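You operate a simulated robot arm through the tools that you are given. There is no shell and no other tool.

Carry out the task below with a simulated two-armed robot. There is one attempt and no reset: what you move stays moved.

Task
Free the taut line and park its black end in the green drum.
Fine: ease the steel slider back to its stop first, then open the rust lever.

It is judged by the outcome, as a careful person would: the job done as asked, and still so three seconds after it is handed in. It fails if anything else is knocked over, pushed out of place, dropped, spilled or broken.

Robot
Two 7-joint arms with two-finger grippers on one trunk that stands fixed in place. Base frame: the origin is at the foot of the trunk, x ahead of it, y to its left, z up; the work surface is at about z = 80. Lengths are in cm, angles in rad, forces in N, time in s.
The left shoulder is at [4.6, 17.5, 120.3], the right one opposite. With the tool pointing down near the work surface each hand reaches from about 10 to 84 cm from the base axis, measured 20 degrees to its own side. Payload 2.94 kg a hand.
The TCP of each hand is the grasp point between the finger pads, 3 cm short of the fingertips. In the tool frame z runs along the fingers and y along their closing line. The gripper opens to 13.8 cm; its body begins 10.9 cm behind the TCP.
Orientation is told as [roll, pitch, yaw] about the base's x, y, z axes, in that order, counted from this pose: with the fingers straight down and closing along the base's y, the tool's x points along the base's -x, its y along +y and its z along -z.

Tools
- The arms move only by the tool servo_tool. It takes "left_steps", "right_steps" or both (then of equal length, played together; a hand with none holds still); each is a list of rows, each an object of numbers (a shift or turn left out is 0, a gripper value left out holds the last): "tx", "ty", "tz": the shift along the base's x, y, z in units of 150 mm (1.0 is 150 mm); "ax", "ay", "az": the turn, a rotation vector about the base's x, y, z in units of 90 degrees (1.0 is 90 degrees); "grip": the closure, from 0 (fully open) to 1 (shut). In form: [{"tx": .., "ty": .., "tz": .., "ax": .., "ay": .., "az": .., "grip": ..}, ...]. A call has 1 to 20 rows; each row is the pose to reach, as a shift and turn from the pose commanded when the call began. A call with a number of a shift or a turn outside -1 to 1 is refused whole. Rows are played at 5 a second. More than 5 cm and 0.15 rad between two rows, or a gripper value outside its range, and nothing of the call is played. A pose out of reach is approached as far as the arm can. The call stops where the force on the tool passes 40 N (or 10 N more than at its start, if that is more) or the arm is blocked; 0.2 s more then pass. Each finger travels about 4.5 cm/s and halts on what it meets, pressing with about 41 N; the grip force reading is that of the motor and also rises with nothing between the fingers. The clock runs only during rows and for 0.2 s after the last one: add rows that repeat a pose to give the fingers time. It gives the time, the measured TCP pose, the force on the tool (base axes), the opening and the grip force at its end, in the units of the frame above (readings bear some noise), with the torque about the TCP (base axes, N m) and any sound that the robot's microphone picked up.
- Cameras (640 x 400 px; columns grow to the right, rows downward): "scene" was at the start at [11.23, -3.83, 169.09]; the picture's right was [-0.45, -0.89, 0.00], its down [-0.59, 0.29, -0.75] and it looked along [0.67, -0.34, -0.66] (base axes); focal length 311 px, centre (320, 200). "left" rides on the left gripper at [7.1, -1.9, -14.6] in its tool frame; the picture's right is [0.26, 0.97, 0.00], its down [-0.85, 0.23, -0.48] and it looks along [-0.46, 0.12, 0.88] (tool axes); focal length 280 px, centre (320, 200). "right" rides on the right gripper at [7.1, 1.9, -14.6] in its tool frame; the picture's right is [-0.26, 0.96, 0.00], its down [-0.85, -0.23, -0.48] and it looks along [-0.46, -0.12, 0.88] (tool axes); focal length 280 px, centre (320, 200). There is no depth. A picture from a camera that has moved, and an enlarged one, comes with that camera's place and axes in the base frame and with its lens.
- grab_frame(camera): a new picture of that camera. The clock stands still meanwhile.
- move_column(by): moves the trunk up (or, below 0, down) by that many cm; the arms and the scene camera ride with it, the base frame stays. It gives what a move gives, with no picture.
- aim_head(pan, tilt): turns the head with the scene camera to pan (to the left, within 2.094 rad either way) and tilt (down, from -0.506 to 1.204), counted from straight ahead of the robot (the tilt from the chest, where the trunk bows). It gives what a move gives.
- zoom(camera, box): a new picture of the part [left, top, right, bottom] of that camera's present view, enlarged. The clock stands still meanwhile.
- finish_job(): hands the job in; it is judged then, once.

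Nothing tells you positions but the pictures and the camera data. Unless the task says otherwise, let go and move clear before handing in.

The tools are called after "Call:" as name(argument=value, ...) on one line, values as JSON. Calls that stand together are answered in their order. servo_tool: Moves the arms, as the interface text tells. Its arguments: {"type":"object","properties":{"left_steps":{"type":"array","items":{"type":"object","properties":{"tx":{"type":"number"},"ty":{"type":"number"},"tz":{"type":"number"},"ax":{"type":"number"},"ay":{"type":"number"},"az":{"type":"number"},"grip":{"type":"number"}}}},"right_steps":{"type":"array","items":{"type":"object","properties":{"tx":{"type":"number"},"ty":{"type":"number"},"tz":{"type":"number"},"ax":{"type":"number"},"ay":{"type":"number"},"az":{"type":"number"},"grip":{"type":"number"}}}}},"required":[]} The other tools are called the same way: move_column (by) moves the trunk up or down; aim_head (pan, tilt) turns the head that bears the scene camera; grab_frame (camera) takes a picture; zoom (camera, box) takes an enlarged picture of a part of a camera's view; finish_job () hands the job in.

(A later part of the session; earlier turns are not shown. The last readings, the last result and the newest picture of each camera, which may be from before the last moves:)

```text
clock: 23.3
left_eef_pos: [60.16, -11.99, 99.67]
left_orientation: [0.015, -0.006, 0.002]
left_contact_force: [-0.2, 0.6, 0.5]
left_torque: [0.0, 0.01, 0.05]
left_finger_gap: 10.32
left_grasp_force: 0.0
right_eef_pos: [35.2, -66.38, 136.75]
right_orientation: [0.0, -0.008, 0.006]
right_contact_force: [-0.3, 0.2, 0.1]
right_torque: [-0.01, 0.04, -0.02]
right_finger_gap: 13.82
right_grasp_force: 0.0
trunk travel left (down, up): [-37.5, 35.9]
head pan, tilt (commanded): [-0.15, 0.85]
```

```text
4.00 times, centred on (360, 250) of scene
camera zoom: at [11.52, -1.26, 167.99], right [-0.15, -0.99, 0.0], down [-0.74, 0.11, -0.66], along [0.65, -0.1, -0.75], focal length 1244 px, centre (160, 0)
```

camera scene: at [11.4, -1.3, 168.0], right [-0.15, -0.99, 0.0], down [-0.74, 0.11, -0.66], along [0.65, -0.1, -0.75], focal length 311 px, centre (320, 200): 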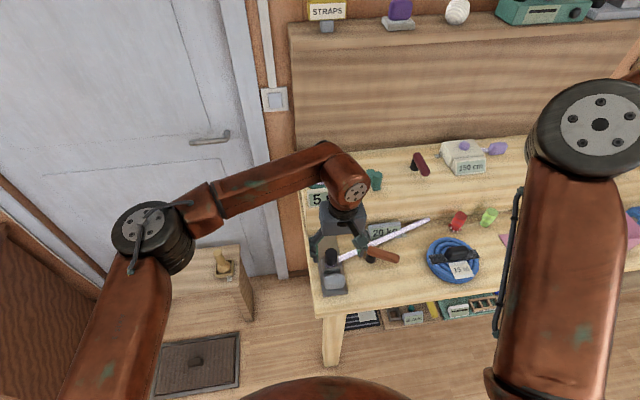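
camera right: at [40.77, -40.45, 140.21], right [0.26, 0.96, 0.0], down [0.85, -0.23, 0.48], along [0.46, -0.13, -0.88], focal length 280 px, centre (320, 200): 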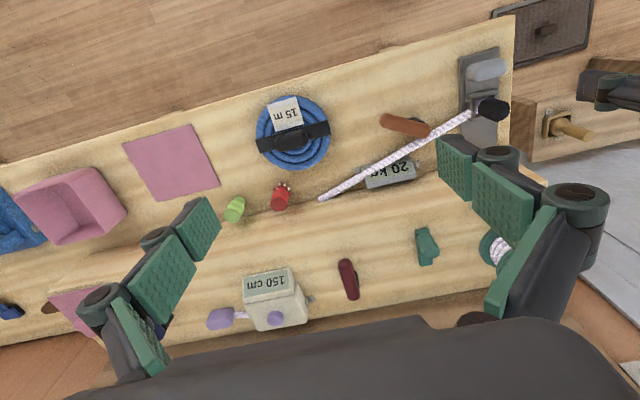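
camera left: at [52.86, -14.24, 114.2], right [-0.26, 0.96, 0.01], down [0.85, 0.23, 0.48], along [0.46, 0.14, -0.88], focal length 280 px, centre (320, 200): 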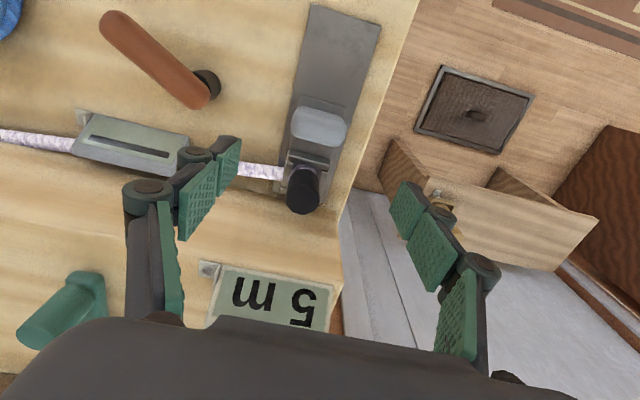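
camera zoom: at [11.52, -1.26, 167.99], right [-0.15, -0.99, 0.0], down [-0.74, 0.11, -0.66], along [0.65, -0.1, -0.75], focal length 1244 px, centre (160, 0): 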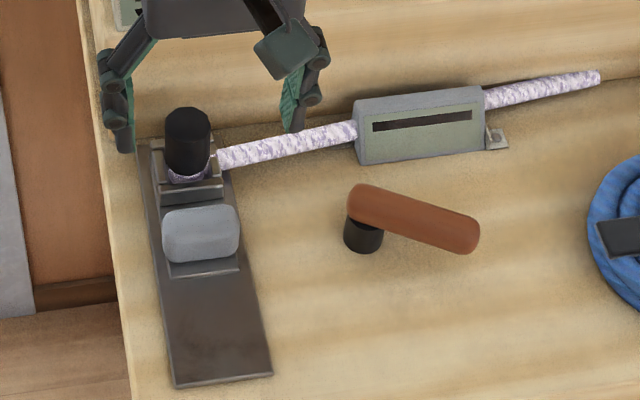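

The slider stays at its stop and the readout still shows no load. Next is the rust lever: pivot about (59, -24.3), handle pointing to (55.6, -30.6) at z ≈ 87. I'll move the left hand above the handle, turned so its fingers straddle it.

Call:
servo_tool(left_steps=[{"tx": -0.03, "ty": -0.12, "az": 0.085}, {"tx": -0.06, "ty": -0.24, "az": 0.17}, {"tx": -0.09, "ty": -0.36, "az": 0.255}, {"tx": -0.12, "ty": -0.48, "az": 0.34}, {"tx": -0.15, "ty": -0.6, "az": 0.425}, {"tx": -0.18, "ty": -0.75, "az": 0.51}, {"tx": -0.22, "ty": -0.88, "az": 0.595}, {"tx": -0.26, "ty": -1.0, "az": 0.67}, {"tx": -0.26, "ty": -1.0, "az": 0.67}])

Call:
grab_frame(camera="left")

Call:
grab_frame(camera="scene")

```text
clock: 25.3
left_eef_pos: [56.39, -26.79, 99.58]
left_orientation: [0.014, -0.007, 1.056]
left_contact_force: [1.1, 0.1, 0.7]
left_torque: [0.01, 0.02, 0.01]
left_finger_gap: 10.34
left_grasp_force: 0.1
right_eef_pos: [35.21, -66.29, 136.73]
right_orientation: [0.0, -0.009, 0.005]
right_contact_force: [-0.4, 0.0, 0.2]
right_torque: [0.0, -0.05, -0.01]
right_finger_gap: 13.8
right_grasp_force: 0.0
trunk travel left (down, up): [-37.5, 35.9]
head pan, tilt (commanded): [-0.15, 0.85]
```

```text
taken
camera left: at [54.59, -34.12, 114.08], right [-0.97, 0.25, 0.01], down [0.22, 0.85, 0.49], along [0.11, 0.47, -0.87], focal length 280 px, centre (320, 200)
```

left: 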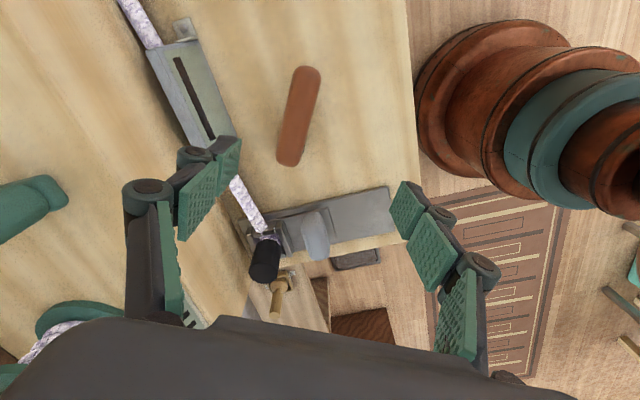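

```text
taken
camera scene: at [11.49, -1.24, 167.99], right [-0.15, -0.99, 0.0], down [-0.74, 0.11, -0.66], along [0.65, -0.1, -0.75], focal length 311 px, centre (320, 200)
```

scene: 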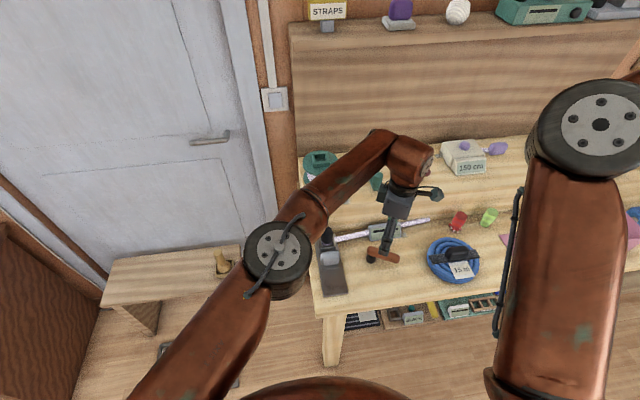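

The yaw worked and the handle is as expected. I'll centre over the handle at about 5.5 cm radius, narrow the gap and descend so the fingers straddle it.

Call:
servo_tool(left_steps=[{"tx": 0.01, "ty": -0.09, "grip": 0.45}, {"tx": 0.02, "ty": -0.18, "grip": 0.5}, {"tx": 0.02, "ty": -0.18, "tz": -0.25, "grip": 0.5}, {"tx": 0.02, "ty": -0.18, "tz": -0.5}, {"tx": 0.02, "ty": -0.18, "tz": -0.6}, {"tx": 0.02, "ty": -0.18, "tz": -0.6}])

Call:
grab_frame(camera="left")

Call:
zoom(camera="scene", box=[320, 180, 460, 280])

```text
clock: 26.7
left_eef_pos: [55.0, -29.3, 90.65]
left_orientation: [0.013, -0.009, 1.052]
left_contact_force: [0.5, -0.5, -0.2]
left_torque: [-0.02, -0.03, 0.03]
left_finger_gap: 6.9
left_grasp_force: 0.1
left hand out of reach, approached as far as the arm can: row 2, 3, 4, 5, 6
right_eef_pos: [34.93, -66.54, 136.68]
right_orientation: [0.003, -0.011, 0.002]
right_contact_force: [0.1, -0.6, 0.0]
right_torque: [0.05, -0.07, 0.02]
right_finger_gap: 13.78
right_grasp_force: 0.1
trunk travel left (down, up): [-37.5, 35.9]
head pan, tilt (commanded): [-0.15, 0.85]
```

```text
taken
camera left: at [53.21, -36.67, 105.12], right [-0.97, 0.25, 0.01], down [0.22, 0.84, 0.49], along [0.11, 0.47, -0.87], focal length 280 px, centre (320, 200)
```

left: 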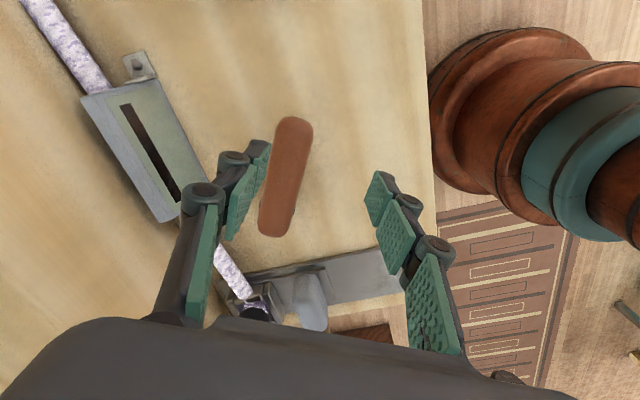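

```text
4.00 times, centred on (390, 230) of scene
camera zoom: at [11.32, -1.43, 168.02], right [-0.15, -0.99, 0.0], down [-0.74, 0.11, -0.66], along [0.65, -0.1, -0.75], focal length 1244 px, centre (40, 80)
```

zoom: 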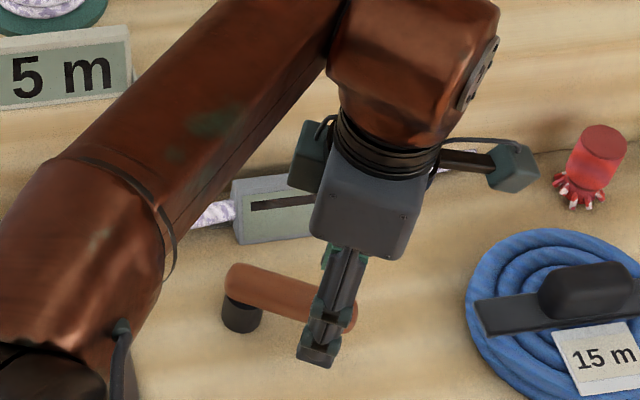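

The left arm is at its limit in this posture, so the right arm will do the lever. I'll lift the left hand off, without having touched the lever, and park it on its own side.

Call:
servo_tool(left_steps=[{"tz": 0.2}, {"tz": 0.4}, {"tz": 0.7}, {"tz": 0.9, "ty": 0.1}, {"tz": 0.9, "ty": 0.3}, {"tz": 0.9, "ty": 0.5, "az": -0.09}, {"tz": 0.9, "ty": 0.7, "az": -0.18}, {"tz": 0.9, "ty": 0.9, "az": -0.27}, {"tz": 0.9, "ty": 1.0, "az": -0.36}, {"tz": 0.9, "ty": 1.0, "az": -0.45}, {"tz": 0.9, "ty": 1.0, "az": -0.54}, {"tz": 0.9, "ty": 1.0, "az": -0.63}, {"tz": 0.9, "ty": 1.0, "az": -0.67}])

Call:
servo_tool(left_steps=[{"ty": 0.2, "tx": -0.1}, {"ty": 0.45, "tx": -0.2}, {"ty": 0.7, "tx": -0.3}, {"ty": 0.95, "tx": -0.4}, {"ty": 1.0, "tx": -0.6}, {"ty": 1.0, "tx": -0.8}, {"ty": 1.0, "tx": -0.8}])

Call:
servo_tool(left_steps=[{"ty": 0.25}, {"ty": 0.5}, {"ty": 0.75}, {"ty": 1.0}, {"ty": 1.0}])

Call:
grab_frame(camera="scene")

```text
clock: 29.5
left_eef_pos: [55.4, -14.17, 104.34]
left_orientation: [0.014, -0.007, -0.001]
left_contact_force: [-0.2, 0.6, -1.0]
left_torque: [-0.01, -0.01, 0.01]
left_finger_gap: 6.87
left_grasp_force: 0.1
right_eef_pos: [35.13, -66.38, 136.85]
right_orientation: [0.0, -0.011, 0.005]
right_contact_force: [-0.2, -0.3, 0.1]
right_torque: [-0.02, 0.0, -0.01]
right_finger_gap: 13.8
right_grasp_force: 0.1
trunk travel left (down, up): [-37.5, 35.9]
head pan, tilt (commanded): [-0.15, 0.85]
```

```text
clock: 31.1
left_eef_pos: [43.04, 0.85, 104.2]
left_orientation: [0.012, -0.008, 0.0]
left_contact_force: [0.0, 0.1, -0.4]
left_torque: [0.01, 0.01, 0.0]
left_finger_gap: 6.89
left_grasp_force: 0.2
right_eef_pos: [35.18, -66.26, 136.72]
right_orientation: [0.0, -0.009, 0.006]
right_contact_force: [-0.3, 0.1, -0.5]
right_torque: [-0.05, 0.01, -0.01]
right_finger_gap: 13.81
right_grasp_force: 0.1
trunk travel left (down, up): [-37.5, 35.9]
head pan, tilt (commanded): [-0.15, 0.85]
```

```text
clock: 32.3
left_eef_pos: [43.46, 16.05, 104.35]
left_orientation: [0.013, -0.006, 0.001]
left_contact_force: [0.4, -0.1, 1.0]
left_torque: [0.03, 0.0, 0.01]
left_finger_gap: 6.9
left_grasp_force: 0.0
right_eef_pos: [35.1, -66.53, 136.58]
right_orientation: [0.003, -0.008, 0.004]
right_contact_force: [-0.6, -0.5, 0.6]
right_torque: [0.04, 0.0, -0.03]
right_finger_gap: 13.8
right_grasp_force: 0.1
trunk travel left (down, up): [-37.5, 35.9]
head pan, tilt (commanded): [-0.15, 0.85]
```

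```text
taken
camera scene: at [11.46, -1.42, 167.99], right [-0.15, -0.99, 0.0], down [-0.74, 0.11, -0.66], along [0.65, -0.1, -0.75], focal length 311 px, centre (320, 200)
```

scene: 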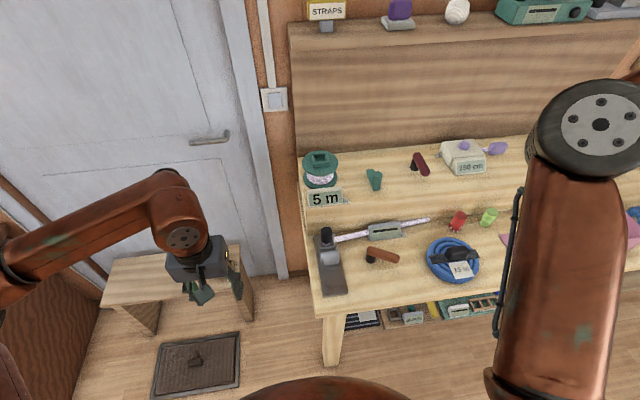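

The left arm is clear. I'll tuck it a bit further back, then bring the right hand in above the lever.

Call:
servo_tool(left_steps=[{"tx": -0.2, "tz": 0.1}, {"tx": -0.4, "tz": 0.2, "ty": 0.1}, {"tx": -0.6, "tz": 0.3, "ty": 0.2}, {"tx": -0.6, "tz": 0.4, "ty": 0.4}, {"tx": -0.6, "tz": 0.4, "ty": 0.6}, {"tx": -0.6, "tz": 0.4, "ty": 0.6}])

Call:
servo_tool(right_steps=[{"tx": 0.1, "ty": 0.2}, {"tx": 0.2, "ty": 0.4}, {"tx": 0.3, "ty": 0.6}, {"tx": 0.4, "ty": 0.8}, {"tx": 0.5, "ty": 1.0}, {"tx": 0.5, "ty": 1.0}])

Call:
servo_tool(right_steps=[{"tx": 0.1, "ty": 0.2, "tz": -0.1}, {"tx": 0.2, "ty": 0.4, "tz": -0.2}, {"tx": 0.3, "ty": 0.6, "tz": -0.3}, {"tx": 0.4, "ty": 0.8, "tz": -0.4}, {"tx": 0.5, "ty": 1.0, "tz": -0.5}, {"tx": 0.5, "ty": 1.0, "tz": -0.5}])

Call:
grab_frame(camera="scene")

Call:
grab_frame(camera="right")

```text
clock: 33.7
left_eef_pos: [34.35, 24.89, 110.3]
left_orientation: [0.013, -0.006, 0.001]
left_contact_force: [0.1, -0.9, 0.4]
left_torque: [0.04, 0.0, -0.01]
left_finger_gap: 6.88
left_grasp_force: 0.0
right_eef_pos: [35.15, -66.41, 136.81]
right_orientation: [0.0, -0.008, 0.002]
right_contact_force: [-0.4, -0.1, -0.4]
right_torque: [0.04, -0.01, 0.0]
right_finger_gap: 13.81
right_grasp_force: 0.0
trunk travel left (down, up): [-37.5, 35.9]
head pan, tilt (commanded): [-0.15, 0.85]
```

```text
clock: 35.1
left_eef_pos: [34.41, 24.89, 110.44]
left_orientation: [0.015, -0.007, 0.001]
left_contact_force: [1.0, -0.1, -0.7]
left_torque: [0.05, 0.01, -0.02]
left_finger_gap: 6.89
left_grasp_force: 0.0
right_eef_pos: [42.69, -51.2, 136.87]
right_orientation: [0.001, -0.01, 0.003]
right_contact_force: [-0.6, -0.1, 0.1]
right_torque: [0.02, -0.02, -0.02]
right_finger_gap: 13.79
right_grasp_force: 0.0
trunk travel left (down, up): [-37.5, 35.9]
head pan, tilt (commanded): [-0.15, 0.85]
```

```text
clock: 36.5
left_eef_pos: [34.33, 24.93, 110.29]
left_orientation: [0.015, -0.007, 0.001]
left_contact_force: [-0.3, 0.7, 0.1]
left_torque: [0.02, 0.01, -0.02]
left_finger_gap: 6.88
left_grasp_force: 0.1
right_eef_pos: [50.15, -36.02, 129.59]
right_orientation: [0.001, -0.01, 0.005]
right_contact_force: [1.1, 0.5, -0.1]
right_torque: [0.01, -0.03, -0.01]
right_finger_gap: 13.8
right_grasp_force: 0.1
trunk travel left (down, up): [-37.5, 35.9]
head pan, tilt (commanded): [-0.15, 0.85]
```

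```text
taken
camera scene: at [11.35, -1.25, 168.01], right [-0.15, -0.99, 0.0], down [-0.74, 0.11, -0.66], along [0.65, -0.1, -0.75], focal length 311 px, centre (320, 200)
```

scene: 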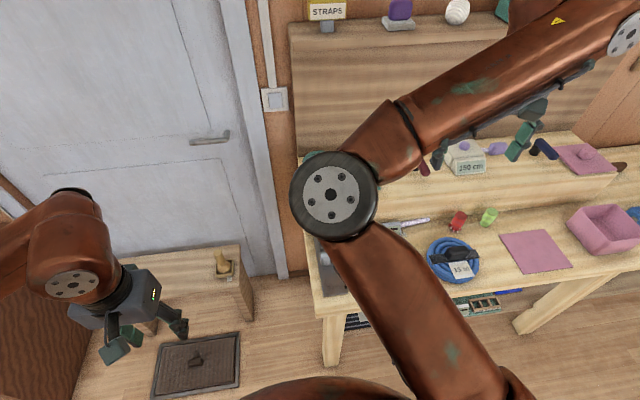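

```text
taken
camera right: at [43.03, -34.11, 144.2], right [0.26, 0.97, 0.0], down [0.84, -0.23, 0.48], along [0.47, -0.12, -0.87], focal length 280 px, centre (320, 200)
```

right: 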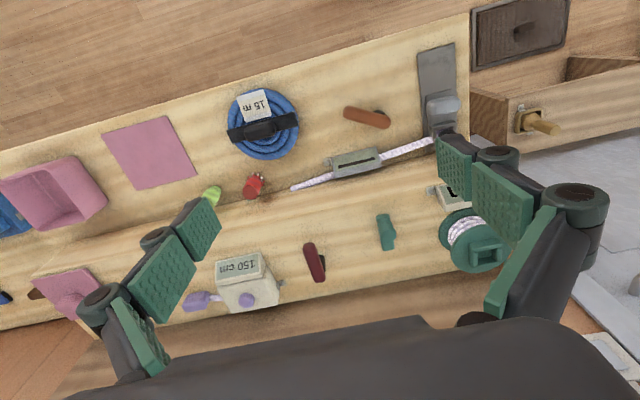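

The right arm came in without contact. I'll continue to a point above the lever handle, turning the hand about 60° so the fingers straddle it.

Call:
servo_tool(right_steps=[{"tx": 0.055, "ty": 0.055, "tz": -0.125, "az": 0.085}, {"tx": 0.11, "ty": 0.11, "tz": -0.25, "az": 0.17}, {"tx": 0.165, "ty": 0.165, "tz": -0.375, "az": 0.255}, {"tx": 0.22, "ty": 0.22, "tz": -0.5, "az": 0.34}, {"tx": 0.275, "ty": 0.275, "tz": -0.625, "az": 0.425}, {"tx": 0.33, "ty": 0.33, "tz": -0.75, "az": 0.51}, {"tx": 0.385, "ty": 0.385, "tz": -0.875, "az": 0.595}, {"tx": 0.437, "ty": 0.433, "tz": -1.0, "az": 0.67}, {"tx": 0.437, "ty": 0.433, "tz": -1.0, "az": 0.67}])

Call:
servo_tool(right_steps=[{"tz": -0.15, "grip": 0.3}, {"tz": -0.3, "grip": 0.45}, {"tz": -0.45, "grip": 0.5}, {"tz": -0.6, "grip": 0.5}, {"tz": -0.6, "grip": 0.5}, {"tz": -0.6, "grip": 0.5}])

Call:
grab_frame(camera="right")

Call:
grab_frame(camera="scene")

```text
clock: 38.5
left_eef_pos: [34.26, 25.03, 110.33]
left_orientation: [0.012, -0.007, 0.002]
left_contact_force: [-0.1, 0.3, -0.3]
left_torque: [0.02, -0.02, 0.0]
left_finger_gap: 6.9
left_grasp_force: 0.2
right_eef_pos: [56.68, -29.66, 114.45]
right_orientation: [-0.001, -0.011, 1.06]
right_contact_force: [0.9, -0.3, 0.6]
right_torque: [-0.01, -0.03, 0.03]
right_finger_gap: 13.79
right_grasp_force: 0.0
trunk travel left (down, up): [-37.5, 35.9]
head pan, tilt (commanded): [-0.15, 0.85]
```

```text
clock: 39.9
left_eef_pos: [34.28, 25.02, 110.36]
left_orientation: [0.012, -0.006, 0.0]
left_contact_force: [-0.5, 0.2, -0.1]
left_torque: [0.0, 0.0, 0.0]
left_finger_gap: 6.91
left_grasp_force: 0.0
right_eef_pos: [56.67, -29.89, 105.65]
right_orientation: [-0.001, -0.01, 1.059]
right_contact_force: [0.0, -0.3, 0.0]
right_torque: [0.02, 0.0, 0.01]
right_finger_gap: 6.88
right_grasp_force: 0.1
trunk travel left (down, up): [-37.5, 35.9]
head pan, tilt (commanded): [-0.15, 0.85]
```

```text
taken
camera right: at [51.57, -35.32, 120.15], right [-0.71, 0.7, 0.0], down [0.62, 0.62, 0.48], along [0.34, 0.35, -0.87], focal length 280 px, centre (320, 200)
```

right: 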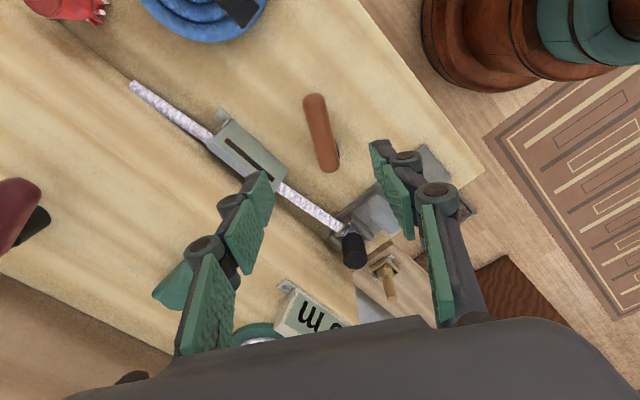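

```text
taken
camera scene: at [11.42, -1.14, 168.0], right [-0.15, -0.99, 0.0], down [-0.74, 0.11, -0.66], along [0.65, -0.1, -0.75], focal length 311 px, centre (320, 200)
```

scene: 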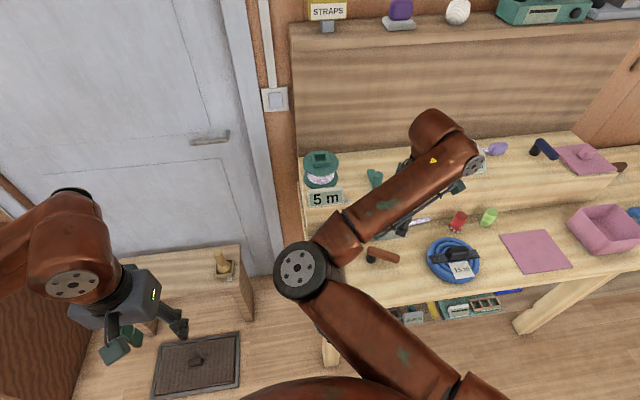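

The hand is centred over the outer part of the handle. I'll descend to just above it and check that the fingers straddle it.

Call:
servo_tool(right_steps=[{"tz": -0.25}, {"tz": -0.5}, {"tz": -0.75}, {"tz": -0.95}, {"tz": -0.95}])

Call:
grab_frame(camera="right")

Call:
zoom(camera="scene", box=[320, 180, 480, 290])

```text
clock: 41.1
left_eef_pos: [34.42, 24.92, 110.34]
left_orientation: [0.012, -0.007, 0.002]
left_contact_force: [-0.8, -0.2, 1.4]
left_torque: [-0.01, 0.03, 0.03]
left_finger_gap: 6.89
left_grasp_force: 0.1
right_eef_pos: [57.3, -30.08, 91.23]
right_orientation: [-0.004, -0.007, 1.057]
right_contact_force: [-0.3, 0.2, 1.4]
right_torque: [0.01, 0.02, 0.0]
right_finger_gap: 6.9
right_grasp_force: 0.1
right hand out of reach, approached as far as the arm can: row 2, 3, 4, 5
trunk travel left (down, up): [-37.5, 35.9]
head pan, tilt (commanded): [-0.15, 0.85]
```

```text
taken
camera right: at [52.11, -35.35, 105.9], right [-0.71, 0.7, 0.0], down [0.61, 0.62, 0.48], along [0.34, 0.34, -0.88], focal length 280 px, centre (320, 200)
```

right: 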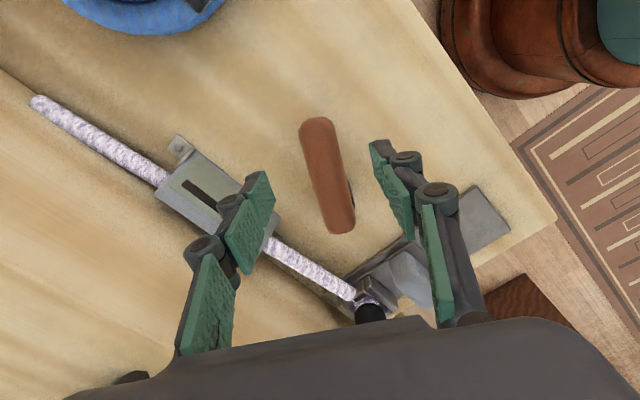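

```text
3.64 times, centred on (400, 235) of scene
camera zoom: at [11.4, -1.1, 168.01], right [-0.15, -0.99, 0.0], down [-0.74, 0.11, -0.66], along [0.65, -0.1, -0.75], focal length 1131 px, centre (29, 73)
```

zoom: 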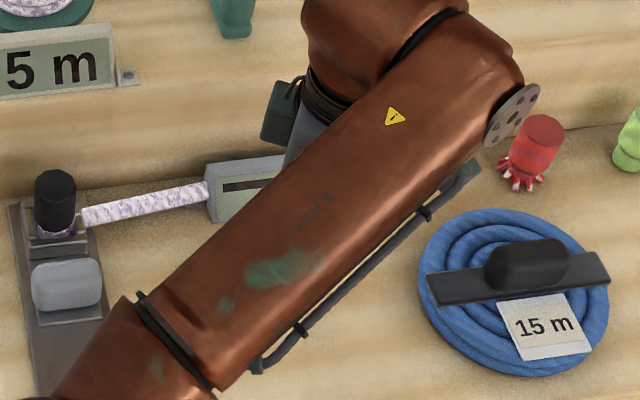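

This yaw is at the wrist's limit near the bench, so I'll go back to the plain orientation. I'll nudge the handle sideways with closed fingertips instead, starting by lifting and squaring up.

Call:
servo_tool(right_steps=[{"tz": 0.15}, {"tz": 0.35, "az": -0.08}, {"tz": 0.5, "az": -0.165}, {"tz": 0.6, "az": -0.25, "grip": 0.7}, {"tz": 0.6, "az": -0.335, "grip": 0.9}, {"tz": 0.6, "az": -0.42, "grip": 1.0}, {"tz": 0.6, "az": -0.505, "grip": 1.0}, {"tz": 0.6, "az": -0.59, "grip": 1.0}, {"tz": 0.6, "az": -0.67, "grip": 1.0}, {"tz": 0.6, "az": -0.67, "grip": 1.0}, {"tz": 0.6, "az": -0.67, "grip": 1.0}])

Call:
grab_frame(camera="right")

Call:
grab_frame(camera="scene")

```text
clock: 43.5
left_eef_pos: [34.42, 24.9, 110.3]
left_orientation: [0.013, -0.007, 0.002]
left_contact_force: [0.4, 0.5, -0.4]
left_torque: [-0.01, 0.02, 0.04]
left_finger_gap: 6.9
left_grasp_force: 0.0
right_eef_pos: [57.18, -30.1, 100.14]
right_orientation: [0.0, -0.011, 0.002]
right_contact_force: [-0.8, -0.9, 0.4]
right_torque: [0.0, 0.01, -0.03]
right_finger_gap: 0.01
right_grasp_force: 28.4
trunk travel left (down, up): [-37.5, 35.9]
head pan, tilt (commanded): [-0.15, 0.85]
```

```text
taken
camera right: at [50.04, -28.24, 114.88], right [0.26, 0.97, 0.0], down [0.84, -0.23, 0.48], along [0.47, -0.12, -0.87], focal length 280 px, centre (320, 200)
```

right: 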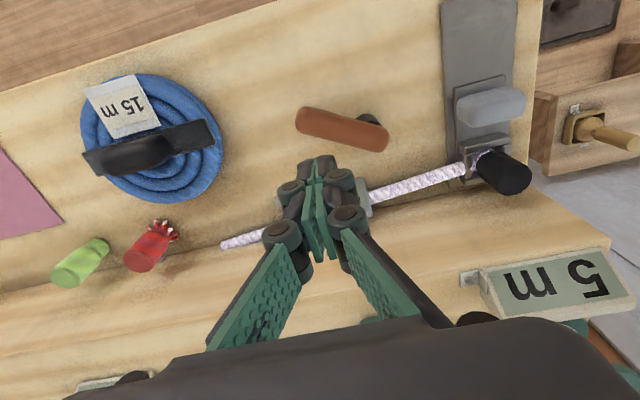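

```text
taken
camera scene: at [11.41, -1.13, 168.0], right [-0.15, -0.99, 0.0], down [-0.74, 0.11, -0.66], along [0.65, -0.1, -0.75], focal length 311 px, centre (320, 200)
```

scene: 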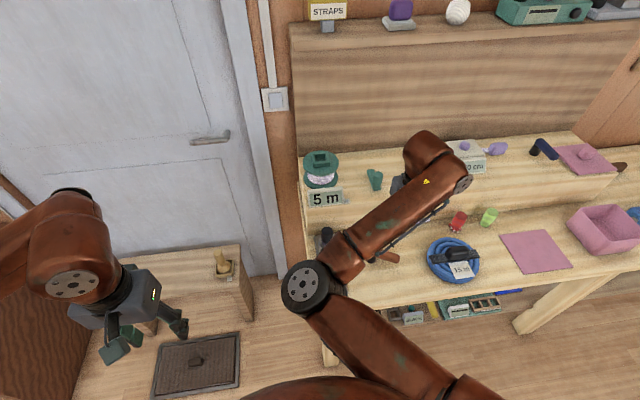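

With closed fingers I'll test the lever gently, first from the near side pushing away from me. I'll go beside the handle at (53.3, -27.9) and descend to handle height.

Call:
servo_tool(right_steps=[{"tx": -0.13, "ty": 0.075}, {"tx": -0.26, "ty": 0.147}, {"tx": -0.26, "ty": 0.147, "tz": -0.25}, {"tx": -0.26, "ty": 0.147, "tz": -0.5}, {"tx": -0.26, "ty": 0.147, "tz": -0.7}, {"tx": -0.26, "ty": 0.147, "tz": -0.88}, {"tx": -0.26, "ty": 0.147, "tz": -0.88}])

Call:
grab_frame(camera="right")

Call:
zoom(camera="scene", box=[270, 180, 470, 320])

```text
clock: 44.8
left_eef_pos: [34.27, 24.93, 110.27]
left_orientation: [0.012, -0.006, 0.002]
left_contact_force: [1.3, -0.1, -1.2]
left_torque: [0.01, 0.05, 0.03]
left_finger_gap: 6.92
left_grasp_force: 0.0
right_eef_pos: [56.33, -30.85, 88.81]
right_orientation: [-0.006, -0.024, 0.002]
right_contact_force: [-9.7, 2.1, 16.1]
right_torque: [0.11, 0.44, 0.01]
right_finger_gap: 0.59
right_grasp_force: 27.7
right hand out of reach, approached as far as the arm can: row 1, 2, 3, 4, 5, 6
trunk travel left (down, up): [-37.5, 35.9]
head pan, tilt (commanded): [-0.15, 0.85]
stopped in row 6 (right hand): the force on the tool passed its limit at 80 N (the readings are from after the stop); the commanded pose is now the measured one
```

```text
taken
camera right: at [48.93, -28.85, 103.37], right [0.26, 0.97, 0.0], down [0.84, -0.23, 0.5], along [0.48, -0.13, -0.87], focal length 280 px, centre (320, 200)
```

right: 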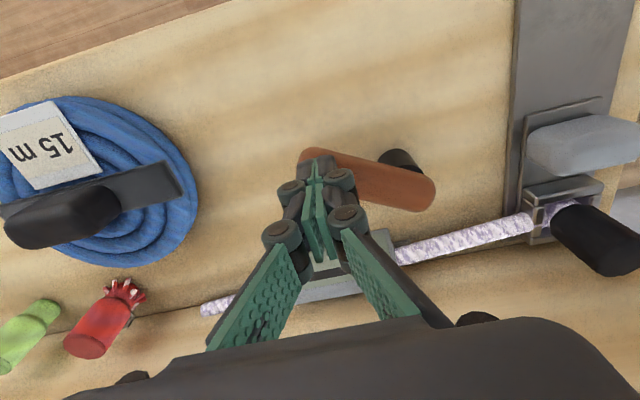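

```text
2.86 times, centred on (370, 250) of scene
camera zoom: at [11.29, -1.1, 168.03], right [-0.15, -0.99, 0.0], down [-0.74, 0.11, -0.66], along [0.65, -0.1, -0.75], focal length 888 px, centre (177, 57)
```

zoom: 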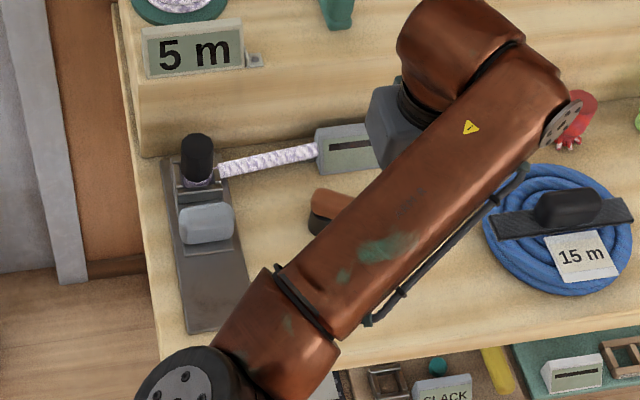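

The right arm couldn't make the sideways move in this posture, so the fingers pressed on top of the handle and stopped. I'll raise the trunk straight up, which lifts the hands off vertically and gives the arm a better posture, then inspect the lever.

Call:
move_column(by=18)

Call:
grab_frame(camera="right")

Call:
grab_frame(camera="scene")

```text
clock: 46.8
left_eef_pos: [34.37, 25.03, 128.29]
left_orientation: [0.012, -0.005, 0.002]
left_contact_force: [0.3, 0.0, 0.4]
left_torque: [0.01, -0.01, 0.06]
left_finger_gap: 6.91
left_grasp_force: 0.1
right_eef_pos: [56.41, -30.98, 106.55]
right_orientation: [-0.007, -0.022, 0.003]
right_contact_force: [0.5, 0.1, -0.2]
right_torque: [0.01, 0.02, 0.03]
right_finger_gap: 0.0
right_grasp_force: 28.1
trunk travel left (down, up): [-55.5, 17.9]
head pan, tilt (commanded): [-0.15, 0.85]
```

```text
taken
camera right: at [49.02, -28.88, 121.14], right [0.26, 0.97, 0.0], down [0.84, -0.22, 0.49], along [0.48, -0.13, -0.87], focal length 280 px, centre (320, 200)
```

right: 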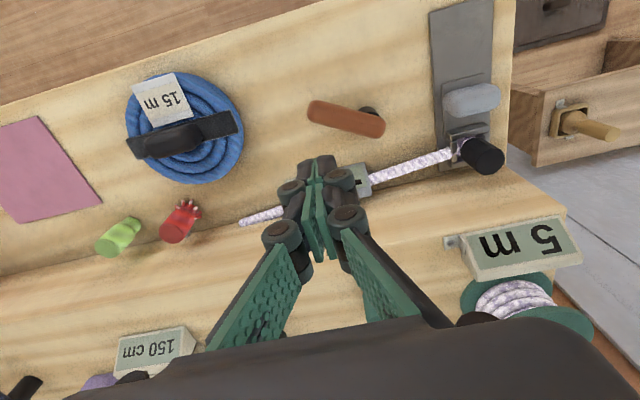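

```text
taken
camera scene: at [6.65, -1.13, 185.98], right [-0.15, -0.99, 0.0], down [-0.74, 0.11, -0.66], along [0.65, -0.1, -0.75], focal length 311 px, centre (320, 200)
```

scene: 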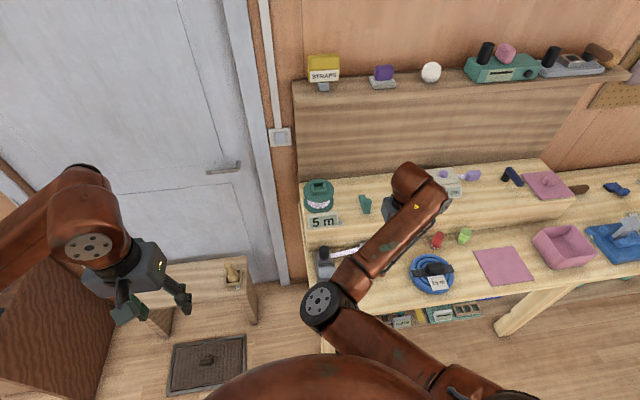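

The lever looks unmoved and intact. With the trunk higher, I'll retry the sideways move at a safe height before descending.

Call:
servo_tool(right_steps=[{"tx": -0.1, "ty": 0.1}, {"tx": -0.207, "ty": 0.205}, {"tx": -0.207, "ty": 0.205}])

Call:
servo_tool(right_steps=[{"tz": -0.2}, {"tz": -0.4}, {"tz": -0.6}, {"tz": -0.6}])

Call:
grab_frame(camera="right")

```text
clock: 47.6
left_eef_pos: [34.39, 24.94, 128.3]
left_orientation: [0.012, -0.006, 0.001]
left_contact_force: [-0.3, -0.2, -1.1]
left_torque: [0.03, 0.03, 0.0]
left_finger_gap: 6.89
left_grasp_force: 0.1
right_eef_pos: [55.43, -29.79, 105.89]
right_orientation: [-0.007, -0.02, 0.003]
right_contact_force: [-0.3, -0.5, -0.3]
right_torque: [0.0, -0.01, 0.02]
right_finger_gap: 0.0
right_grasp_force: 28.3
right hand out of reach, approached as far as the arm can: row 1, 2, 3
trunk travel left (down, up): [-55.5, 17.9]
head pan, tilt (commanded): [-0.15, 0.85]
```

```text
clock: 48.8
left_eef_pos: [34.42, 24.77, 128.29]
left_orientation: [0.012, -0.005, 0.0]
left_contact_force: [0.6, 0.1, 0.1]
left_torque: [0.0, 0.01, 0.06]
left_finger_gap: 6.9
left_grasp_force: 0.2
right_eef_pos: [56.89, -31.79, 98.41]
right_orientation: [-0.03, -0.053, -0.017]
right_contact_force: [-0.4, -0.9, -0.5]
right_torque: [0.01, -0.01, 0.02]
right_finger_gap: 0.0
right_grasp_force: 28.5
trunk travel left (down, up): [-55.5, 17.9]
head pan, tilt (commanded): [-0.15, 0.85]
stopped in row 4 (right hand): the arm was blocked; the commanded pose is now the measured one
```

```text
taken
camera right: at [49.13, -29.31, 112.67], right [0.28, 0.96, -0.01], down [0.82, -0.23, 0.53], along [0.5, -0.16, -0.85], focal length 280 px, centre (320, 200)
```

right: 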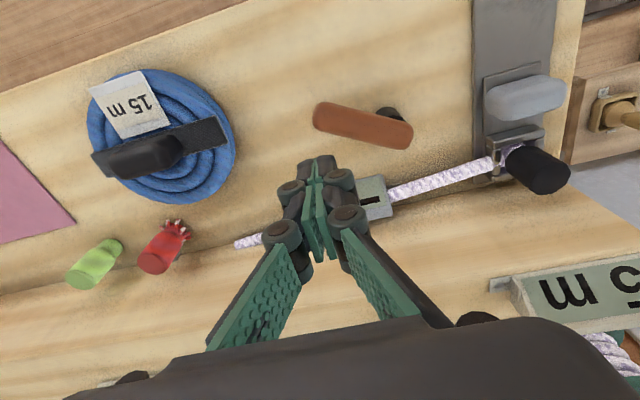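

The right arm is against a joint limit in this elbow-in posture. The left arm bends better here, so I'll park the right arm to the side and use the left with a slight tilt for the lever.

Call:
servo_tool(right_steps=[{"tz": 0.2}, {"tz": 0.4}, {"tz": 0.6, "ty": -0.05}, {"tz": 0.8, "ty": -0.15}, {"tz": 0.95, "ty": -0.35}, {"tz": 1.0, "ty": -0.6, "tx": -0.1}, {"tz": 1.0, "ty": -0.8, "tx": -0.25}, {"tz": 1.0, "ty": -1.0, "tx": -0.4}, {"tz": 1.0, "ty": -1.0, "tx": -0.4}])

Call:
servo_tool(right_steps=[{"ty": -0.2, "tx": -0.15, "tz": 0.1}, {"ty": -0.4, "tx": -0.3, "tz": 0.2}, {"ty": -0.6, "tx": -0.45, "tz": 0.3}, {"ty": -0.8, "tx": -0.6, "tz": 0.4}, {"ty": -1.0, "tx": -0.75, "tz": 0.5}, {"ty": -1.0, "tx": -0.9, "tz": 0.6}, {"ty": -1.0, "tx": -0.9, "tz": 0.6}])

Call:
grab_frame(camera="scene")

```text
clock: 50.8
left_eef_pos: [34.29, 24.93, 128.3]
left_orientation: [0.012, -0.006, 0.003]
left_contact_force: [-0.3, 0.5, -0.3]
left_torque: [-0.06, 0.0, 0.04]
left_finger_gap: 6.88
left_grasp_force: 0.2
right_eef_pos: [50.41, -46.06, 113.45]
right_orientation: [-0.026, -0.05, -0.016]
right_contact_force: [0.2, 0.3, -1.0]
right_torque: [-0.03, 0.03, -0.03]
right_finger_gap: 0.0
right_grasp_force: 28.5
trunk travel left (down, up): [-55.5, 17.9]
head pan, tilt (commanded): [-0.15, 0.85]
```

```text
clock: 52.4
left_eef_pos: [34.39, 24.72, 128.16]
left_orientation: [0.011, -0.004, 0.001]
left_contact_force: [0.1, -0.5, 0.5]
left_torque: [0.03, 0.03, 0.04]
left_finger_gap: 6.92
left_grasp_force: 0.0
right_eef_pos: [37.31, -61.2, 122.48]
right_orientation: [-0.024, -0.05, -0.014]
right_contact_force: [-0.2, -0.6, -0.1]
right_torque: [-0.01, 0.01, 0.03]
right_finger_gap: 0.0
right_grasp_force: 28.1
trunk travel left (down, up): [-55.5, 17.9]
head pan, tilt (commanded): [-0.15, 0.85]
```

```text
taken
camera scene: at [6.7, -1.21, 185.99], right [-0.15, -0.99, 0.0], down [-0.74, 0.11, -0.66], along [0.65, -0.1, -0.75], focal length 311 px, centre (320, 200)
```

scene: 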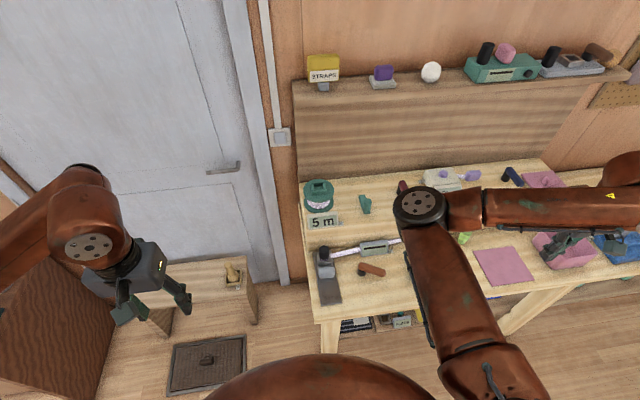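

The right arm is out of the way. I'll raise its hand, lower the trunk back to its former height for the left arm's reach, and then look again.

Call:
servo_tool(right_steps=[{"tz": 0.25, "ty": -0.1}, {"tz": 0.5, "ty": -0.2}, {"tz": 0.75, "ty": -0.3}, {"tz": 1.0, "ty": -0.4}, {"tz": 1.0, "ty": -0.4}])

Call:
move_column(by=-18)

Call:
grab_frame(camera="scene")

```text
clock: 53.6
left_eef_pos: [34.34, 24.77, 128.19]
left_orientation: [0.012, -0.004, 0.004]
left_contact_force: [0.8, 0.9, 0.4]
left_torque: [-0.01, 0.04, 0.0]
left_finger_gap: 6.91
left_grasp_force: 0.1
right_eef_pos: [37.14, -67.49, 137.55]
right_orientation: [-0.024, -0.049, -0.014]
right_contact_force: [1.0, 0.8, -0.1]
right_torque: [-0.02, 0.04, -0.04]
right_finger_gap: 0.0
right_grasp_force: 28.3
trunk travel left (down, up): [-55.5, 17.9]
head pan, tilt (commanded): [-0.15, 0.85]
```

```text
clock: 55.6
left_eef_pos: [34.35, 24.79, 110.44]
left_orientation: [0.012, -0.006, 0.001]
left_contact_force: [-0.2, 0.5, -0.4]
left_torque: [-0.01, -0.02, -0.01]
left_finger_gap: 6.9
left_grasp_force: 0.1
right_eef_pos: [37.15, -67.49, 119.21]
right_orientation: [-0.024, -0.049, -0.013]
right_contact_force: [0.2, 0.6, 0.0]
right_torque: [0.02, 0.0, 0.01]
right_finger_gap: 0.0
right_grasp_force: 28.2
trunk travel left (down, up): [-37.5, 35.9]
head pan, tilt (commanded): [-0.15, 0.85]
```

```text
taken
camera scene: at [11.35, -1.18, 168.02], right [-0.15, -0.99, 0.0], down [-0.74, 0.11, -0.66], along [0.65, -0.1, -0.75], focal length 311 px, centre (320, 200)
```

scene: 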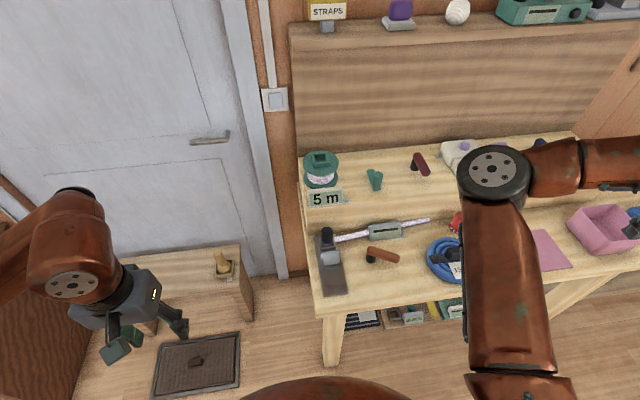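

Left hand next: it goes across at safe height toward the near side of the lever handle, with its fingers closed. I'll also shift the right arm a bit further off.

Call:
servo_tool(right_steps=[{"tx": -0.15, "ty": -0.15}, {"tx": -0.3, "ty": -0.3}, {"tx": -0.45, "ty": -0.4}, {"tx": -0.6, "ty": -0.4}, {"tx": -0.6, "ty": -0.4}])

Call:
servo_tool(left_steps=[{"tx": 0.1, "ty": -0.25, "grip": 0.8}, {"tx": 0.2, "ty": -0.5, "grip": 1.0}, {"tx": 0.3, "ty": -0.75, "grip": 1.0}, {"tx": 0.4, "ty": -1.0, "grip": 1.0}, {"tx": 0.4, "ty": -1.0, "grip": 1.0}])

Call:
servo_tool(left_steps=[{"tx": 0.1, "ty": -0.25}, {"tx": 0.2, "ty": -0.5}, {"tx": 0.3, "ty": -0.75}, {"tx": 0.4, "ty": -1.0}, {"tx": 0.4, "ty": -1.0}])

Call:
servo_tool(left_steps=[{"tx": 0.1, "ty": -0.25}, {"tx": 0.2, "ty": -0.5}, {"tx": 0.3, "ty": -0.75}, {"tx": 0.4, "ty": -1.0}, {"tx": 0.4, "ty": -1.0}])

Call:
grab_frame(camera="scene")

Call:
grab_frame(camera="left")

```text
clock: 56.8
left_eef_pos: [34.35, 24.73, 110.2]
left_orientation: [0.013, -0.004, 0.002]
left_contact_force: [0.0, -0.1, 0.0]
left_torque: [-0.01, 0.04, 0.0]
left_finger_gap: 6.89
left_grasp_force: 0.1
right_eef_pos: [28.12, -73.69, 119.24]
right_orientation: [-0.025, -0.051, -0.015]
right_contact_force: [-0.1, 0.5, -0.4]
right_torque: [0.02, -0.01, 0.01]
right_finger_gap: 0.0
right_grasp_force: 28.5
trunk travel left (down, up): [-37.5, 35.9]
head pan, tilt (commanded): [-0.15, 0.85]
```

```text
clock: 58.0
left_eef_pos: [40.28, 9.98, 110.19]
left_orientation: [0.012, -0.006, 0.004]
left_contact_force: [-0.4, -0.5, 0.4]
left_torque: [-0.04, -0.01, 0.0]
left_finger_gap: 0.0
left_grasp_force: 28.6
right_eef_pos: [28.06, -73.48, 119.49]
right_orientation: [-0.024, -0.052, -0.014]
right_contact_force: [-0.8, 0.4, 0.8]
right_torque: [-0.03, 0.0, 0.01]
right_finger_gap: 0.0
right_grasp_force: 28.4
trunk travel left (down, up): [-37.5, 35.9]
head pan, tilt (commanded): [-0.15, 0.85]
```

```text
clock: 59.2
left_eef_pos: [46.39, -5.06, 110.38]
left_orientation: [0.012, -0.006, 0.001]
left_contact_force: [-0.5, -0.6, 0.1]
left_torque: [-0.05, 0.01, -0.02]
left_finger_gap: 0.0
left_grasp_force: 28.6
right_eef_pos: [28.18, -73.7, 119.45]
right_orientation: [-0.026, -0.051, -0.013]
right_contact_force: [0.5, 1.1, 0.2]
right_torque: [-0.01, -0.03, 0.0]
right_finger_gap: 0.0
right_grasp_force: 28.6
trunk travel left (down, up): [-37.5, 35.9]
head pan, tilt (commanded): [-0.15, 0.85]
```

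```text
clock: 60.4
left_eef_pos: [52.33, -20.37, 110.31]
left_orientation: [0.011, -0.006, 0.004]
left_contact_force: [-0.2, 0.1, 0.1]
left_torque: [-0.1, 0.04, 0.04]
left_finger_gap: 0.01
left_grasp_force: 28.1
right_eef_pos: [28.17, -73.65, 119.49]
right_orientation: [-0.028, -0.05, -0.014]
right_contact_force: [0.7, -0.4, 1.2]
right_torque: [-0.07, -0.01, 0.01]
right_finger_gap: 0.01
right_grasp_force: 29.2
trunk travel left (down, up): [-37.5, 35.9]
head pan, tilt (commanded): [-0.15, 0.85]
```

```text
taken
camera scene: at [11.44, -1.04, 168.0], right [-0.15, -0.99, 0.0], down [-0.74, 0.11, -0.66], along [0.65, -0.1, -0.75], focal length 311 px, centre (320, 200)
```

scene: 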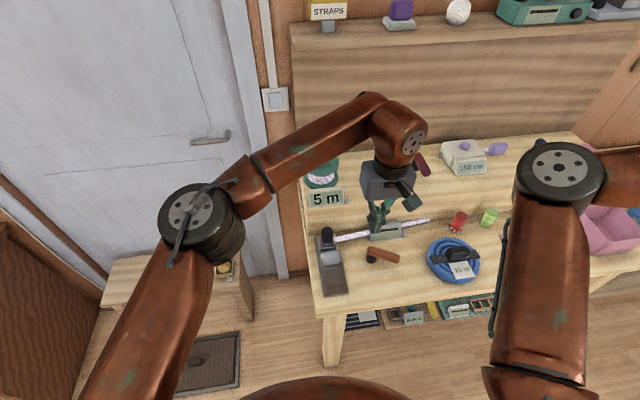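

```text
taken
camera left: at [45.04, -22.52, 124.89], right [-0.26, 0.96, 0.01], down [0.85, 0.23, 0.48], along [0.46, 0.14, -0.88], focal length 280 px, centre (320, 200)
```

left: 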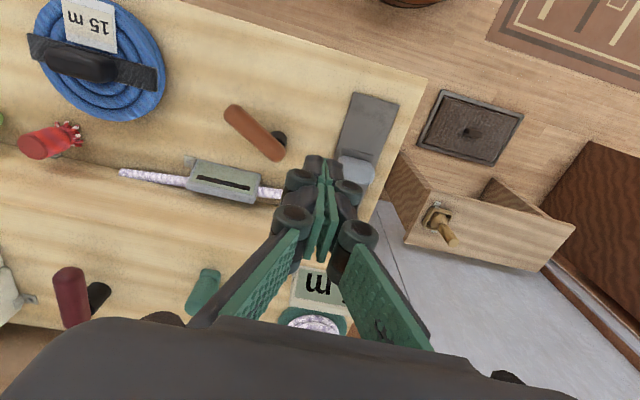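

The left arm reaches here comfortably. I'll move beside the near side of the handle, descend in two stages, and check before pushing.

Call:
servo_tool(left_steps=[{"ty": -0.16, "tz": -0.1}, {"ty": -0.32, "tx": 0.02, "tz": -0.3}, {"ty": -0.48, "tx": 0.04, "tz": -0.5}, {"ty": -0.48, "tx": 0.04, "tz": -0.75}, {"ty": -0.48, "tx": 0.04, "tz": -1.0}, {"ty": -0.48, "tx": 0.04, "tz": -1.0}])

Call:
grab_frame(camera="left")

Call:
zoom(camera="scene", box=[300, 180, 460, 290])

```text
clock: 61.8
left_eef_pos: [53.1, -27.54, 95.15]
left_orientation: [0.014, -0.007, 0.002]
left_contact_force: [0.9, 0.0, 1.2]
left_torque: [-0.01, 0.0, 0.0]
left_finger_gap: 0.0
left_grasp_force: 28.5
right_eef_pos: [28.08, -73.83, 119.38]
right_orientation: [-0.024, -0.05, -0.013]
right_contact_force: [-0.2, -0.1, -0.1]
right_torque: [-0.02, -0.01, -0.01]
right_finger_gap: 0.02
right_grasp_force: 28.3
trunk travel left (down, up): [-37.5, 35.9]
head pan, tilt (commanded): [-0.15, 0.85]
```

```text
taken
camera left: at [45.74, -29.76, 109.68], right [-0.26, 0.96, 0.01], down [0.85, 0.23, 0.48], along [0.46, 0.14, -0.87], focal length 280 px, centre (320, 200)
```

left: 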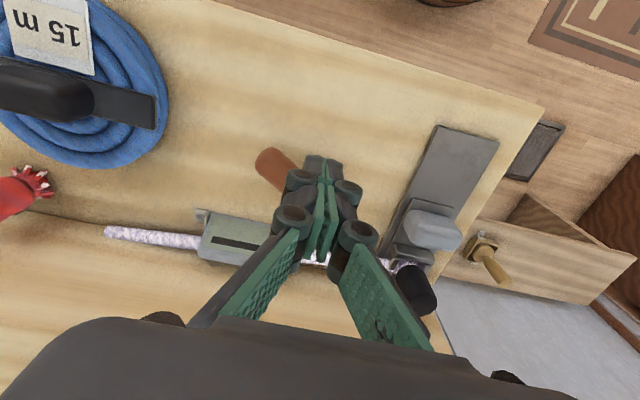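

```text
3.64 times, centred on (380, 235) of scene
camera zoom: at [11.43, -1.32, 168.0], right [-0.15, -0.99, 0.0], down [-0.74, 0.11, -0.66], along [0.65, -0.1, -0.75], focal length 1131 px, centre (102, 73)
```

zoom: 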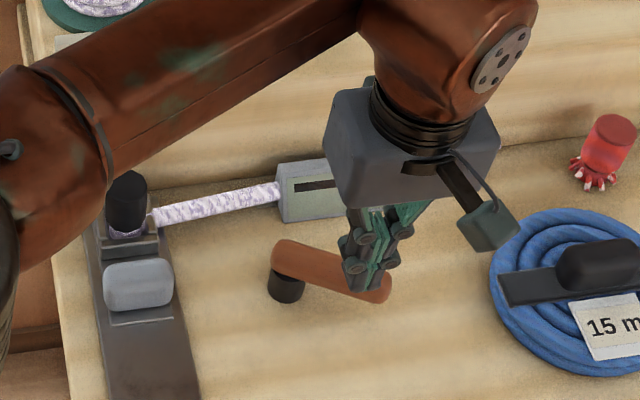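

The fingertips are on the near side of the handle. I'll back off slightly more for clearance and descend to handle height.

Call:
servo_tool(left_steps=[{"tx": -0.05, "ty": 0.03}, {"tx": -0.05, "ty": 0.03, "tz": -0.2}, {"tx": -0.05, "ty": 0.03, "tz": -0.4}, {"tx": -0.05, "ty": 0.03, "tz": -0.55}, {"tx": -0.05, "ty": 0.03, "tz": -0.55}])

Call:
grab_frame(camera="left")

Call:
zoom(camera="scene", box=[300, 180, 460, 290])

```text
clock: 63.0
left_eef_pos: [52.16, -26.95, 87.16]
left_orientation: [0.015, -0.007, 0.002]
left_contact_force: [-0.1, 0.1, 0.4]
left_torque: [0.02, 0.0, 0.02]
left_finger_gap: 0.0
left_grasp_force: 28.1
right_eef_pos: [28.13, -73.77, 119.23]
right_orientation: [-0.026, -0.05, -0.014]
right_contact_force: [0.3, 0.5, -0.2]
right_torque: [-0.02, 0.0, -0.03]
right_finger_gap: 0.01
right_grasp_force: 28.6
trunk travel left (down, up): [-37.5, 35.9]
head pan, tilt (commanded): [-0.15, 0.85]
```

```text
taken
camera left: at [44.97, -29.19, 101.63], right [-0.26, 0.96, 0.01], down [0.85, 0.23, 0.48], along [0.46, 0.14, -0.87], focal length 280 px, centre (320, 200)
```

left: 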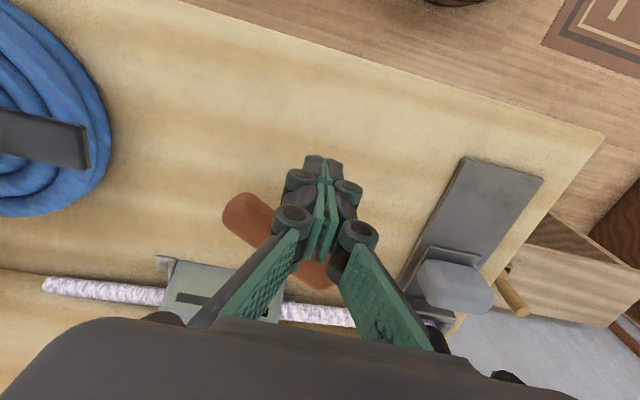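

```text
3.64 times, centred on (380, 235) of scene
camera zoom: at [11.42, -1.32, 168.0], right [-0.15, -0.99, 0.0], down [-0.74, 0.11, -0.66], along [0.65, -0.1, -0.75], focal length 1131 px, centre (102, 73)
```

zoom: 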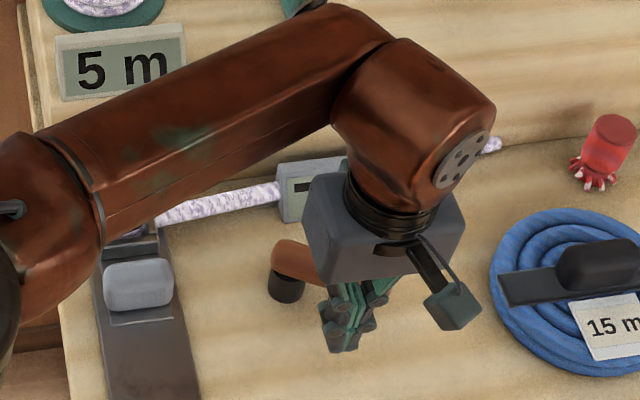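

The fingers are in front of the handle with no contact force. I'll push gently away in small steps and watch the force.

Call:
servo_tool(left_steps=[{"tx": 0.03, "ty": -0.0175}, {"tx": 0.06, "ty": -0.035}, {"tx": 0.09, "ty": -0.052}, {"tx": 0.115, "ty": -0.066}, {"tx": 0.115, "ty": -0.066}])

Call:
zoom(camera="scene", box=[300, 180, 460, 290])

```text
clock: 64.2
left_eef_pos: [53.93, -27.91, 86.87]
left_orientation: [0.015, -0.005, 0.002]
left_contact_force: [0.8, -0.2, 0.8]
left_torque: [-0.02, 0.0, 0.01]
left_finger_gap: 0.01
left_grasp_force: 28.6
right_eef_pos: [28.2, -73.73, 119.28]
right_orientation: [-0.024, -0.049, -0.015]
right_contact_force: [-0.3, -0.4, -0.2]
right_torque: [-0.04, 0.05, 0.01]
right_finger_gap: 0.02
right_grasp_force: 28.7
trunk travel left (down, up): [-37.5, 35.9]
head pan, tilt (commanded): [-0.15, 0.85]
```

```text
3.64 times, centred on (380, 235) of scene
camera zoom: at [11.45, -1.3, 168.0], right [-0.15, -0.99, 0.0], down [-0.74, 0.11, -0.66], along [0.65, -0.1, -0.75], focal length 1131 px, centre (102, 73)
```

zoom: 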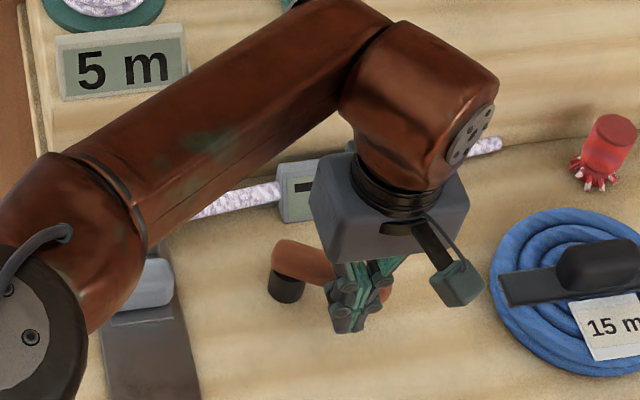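

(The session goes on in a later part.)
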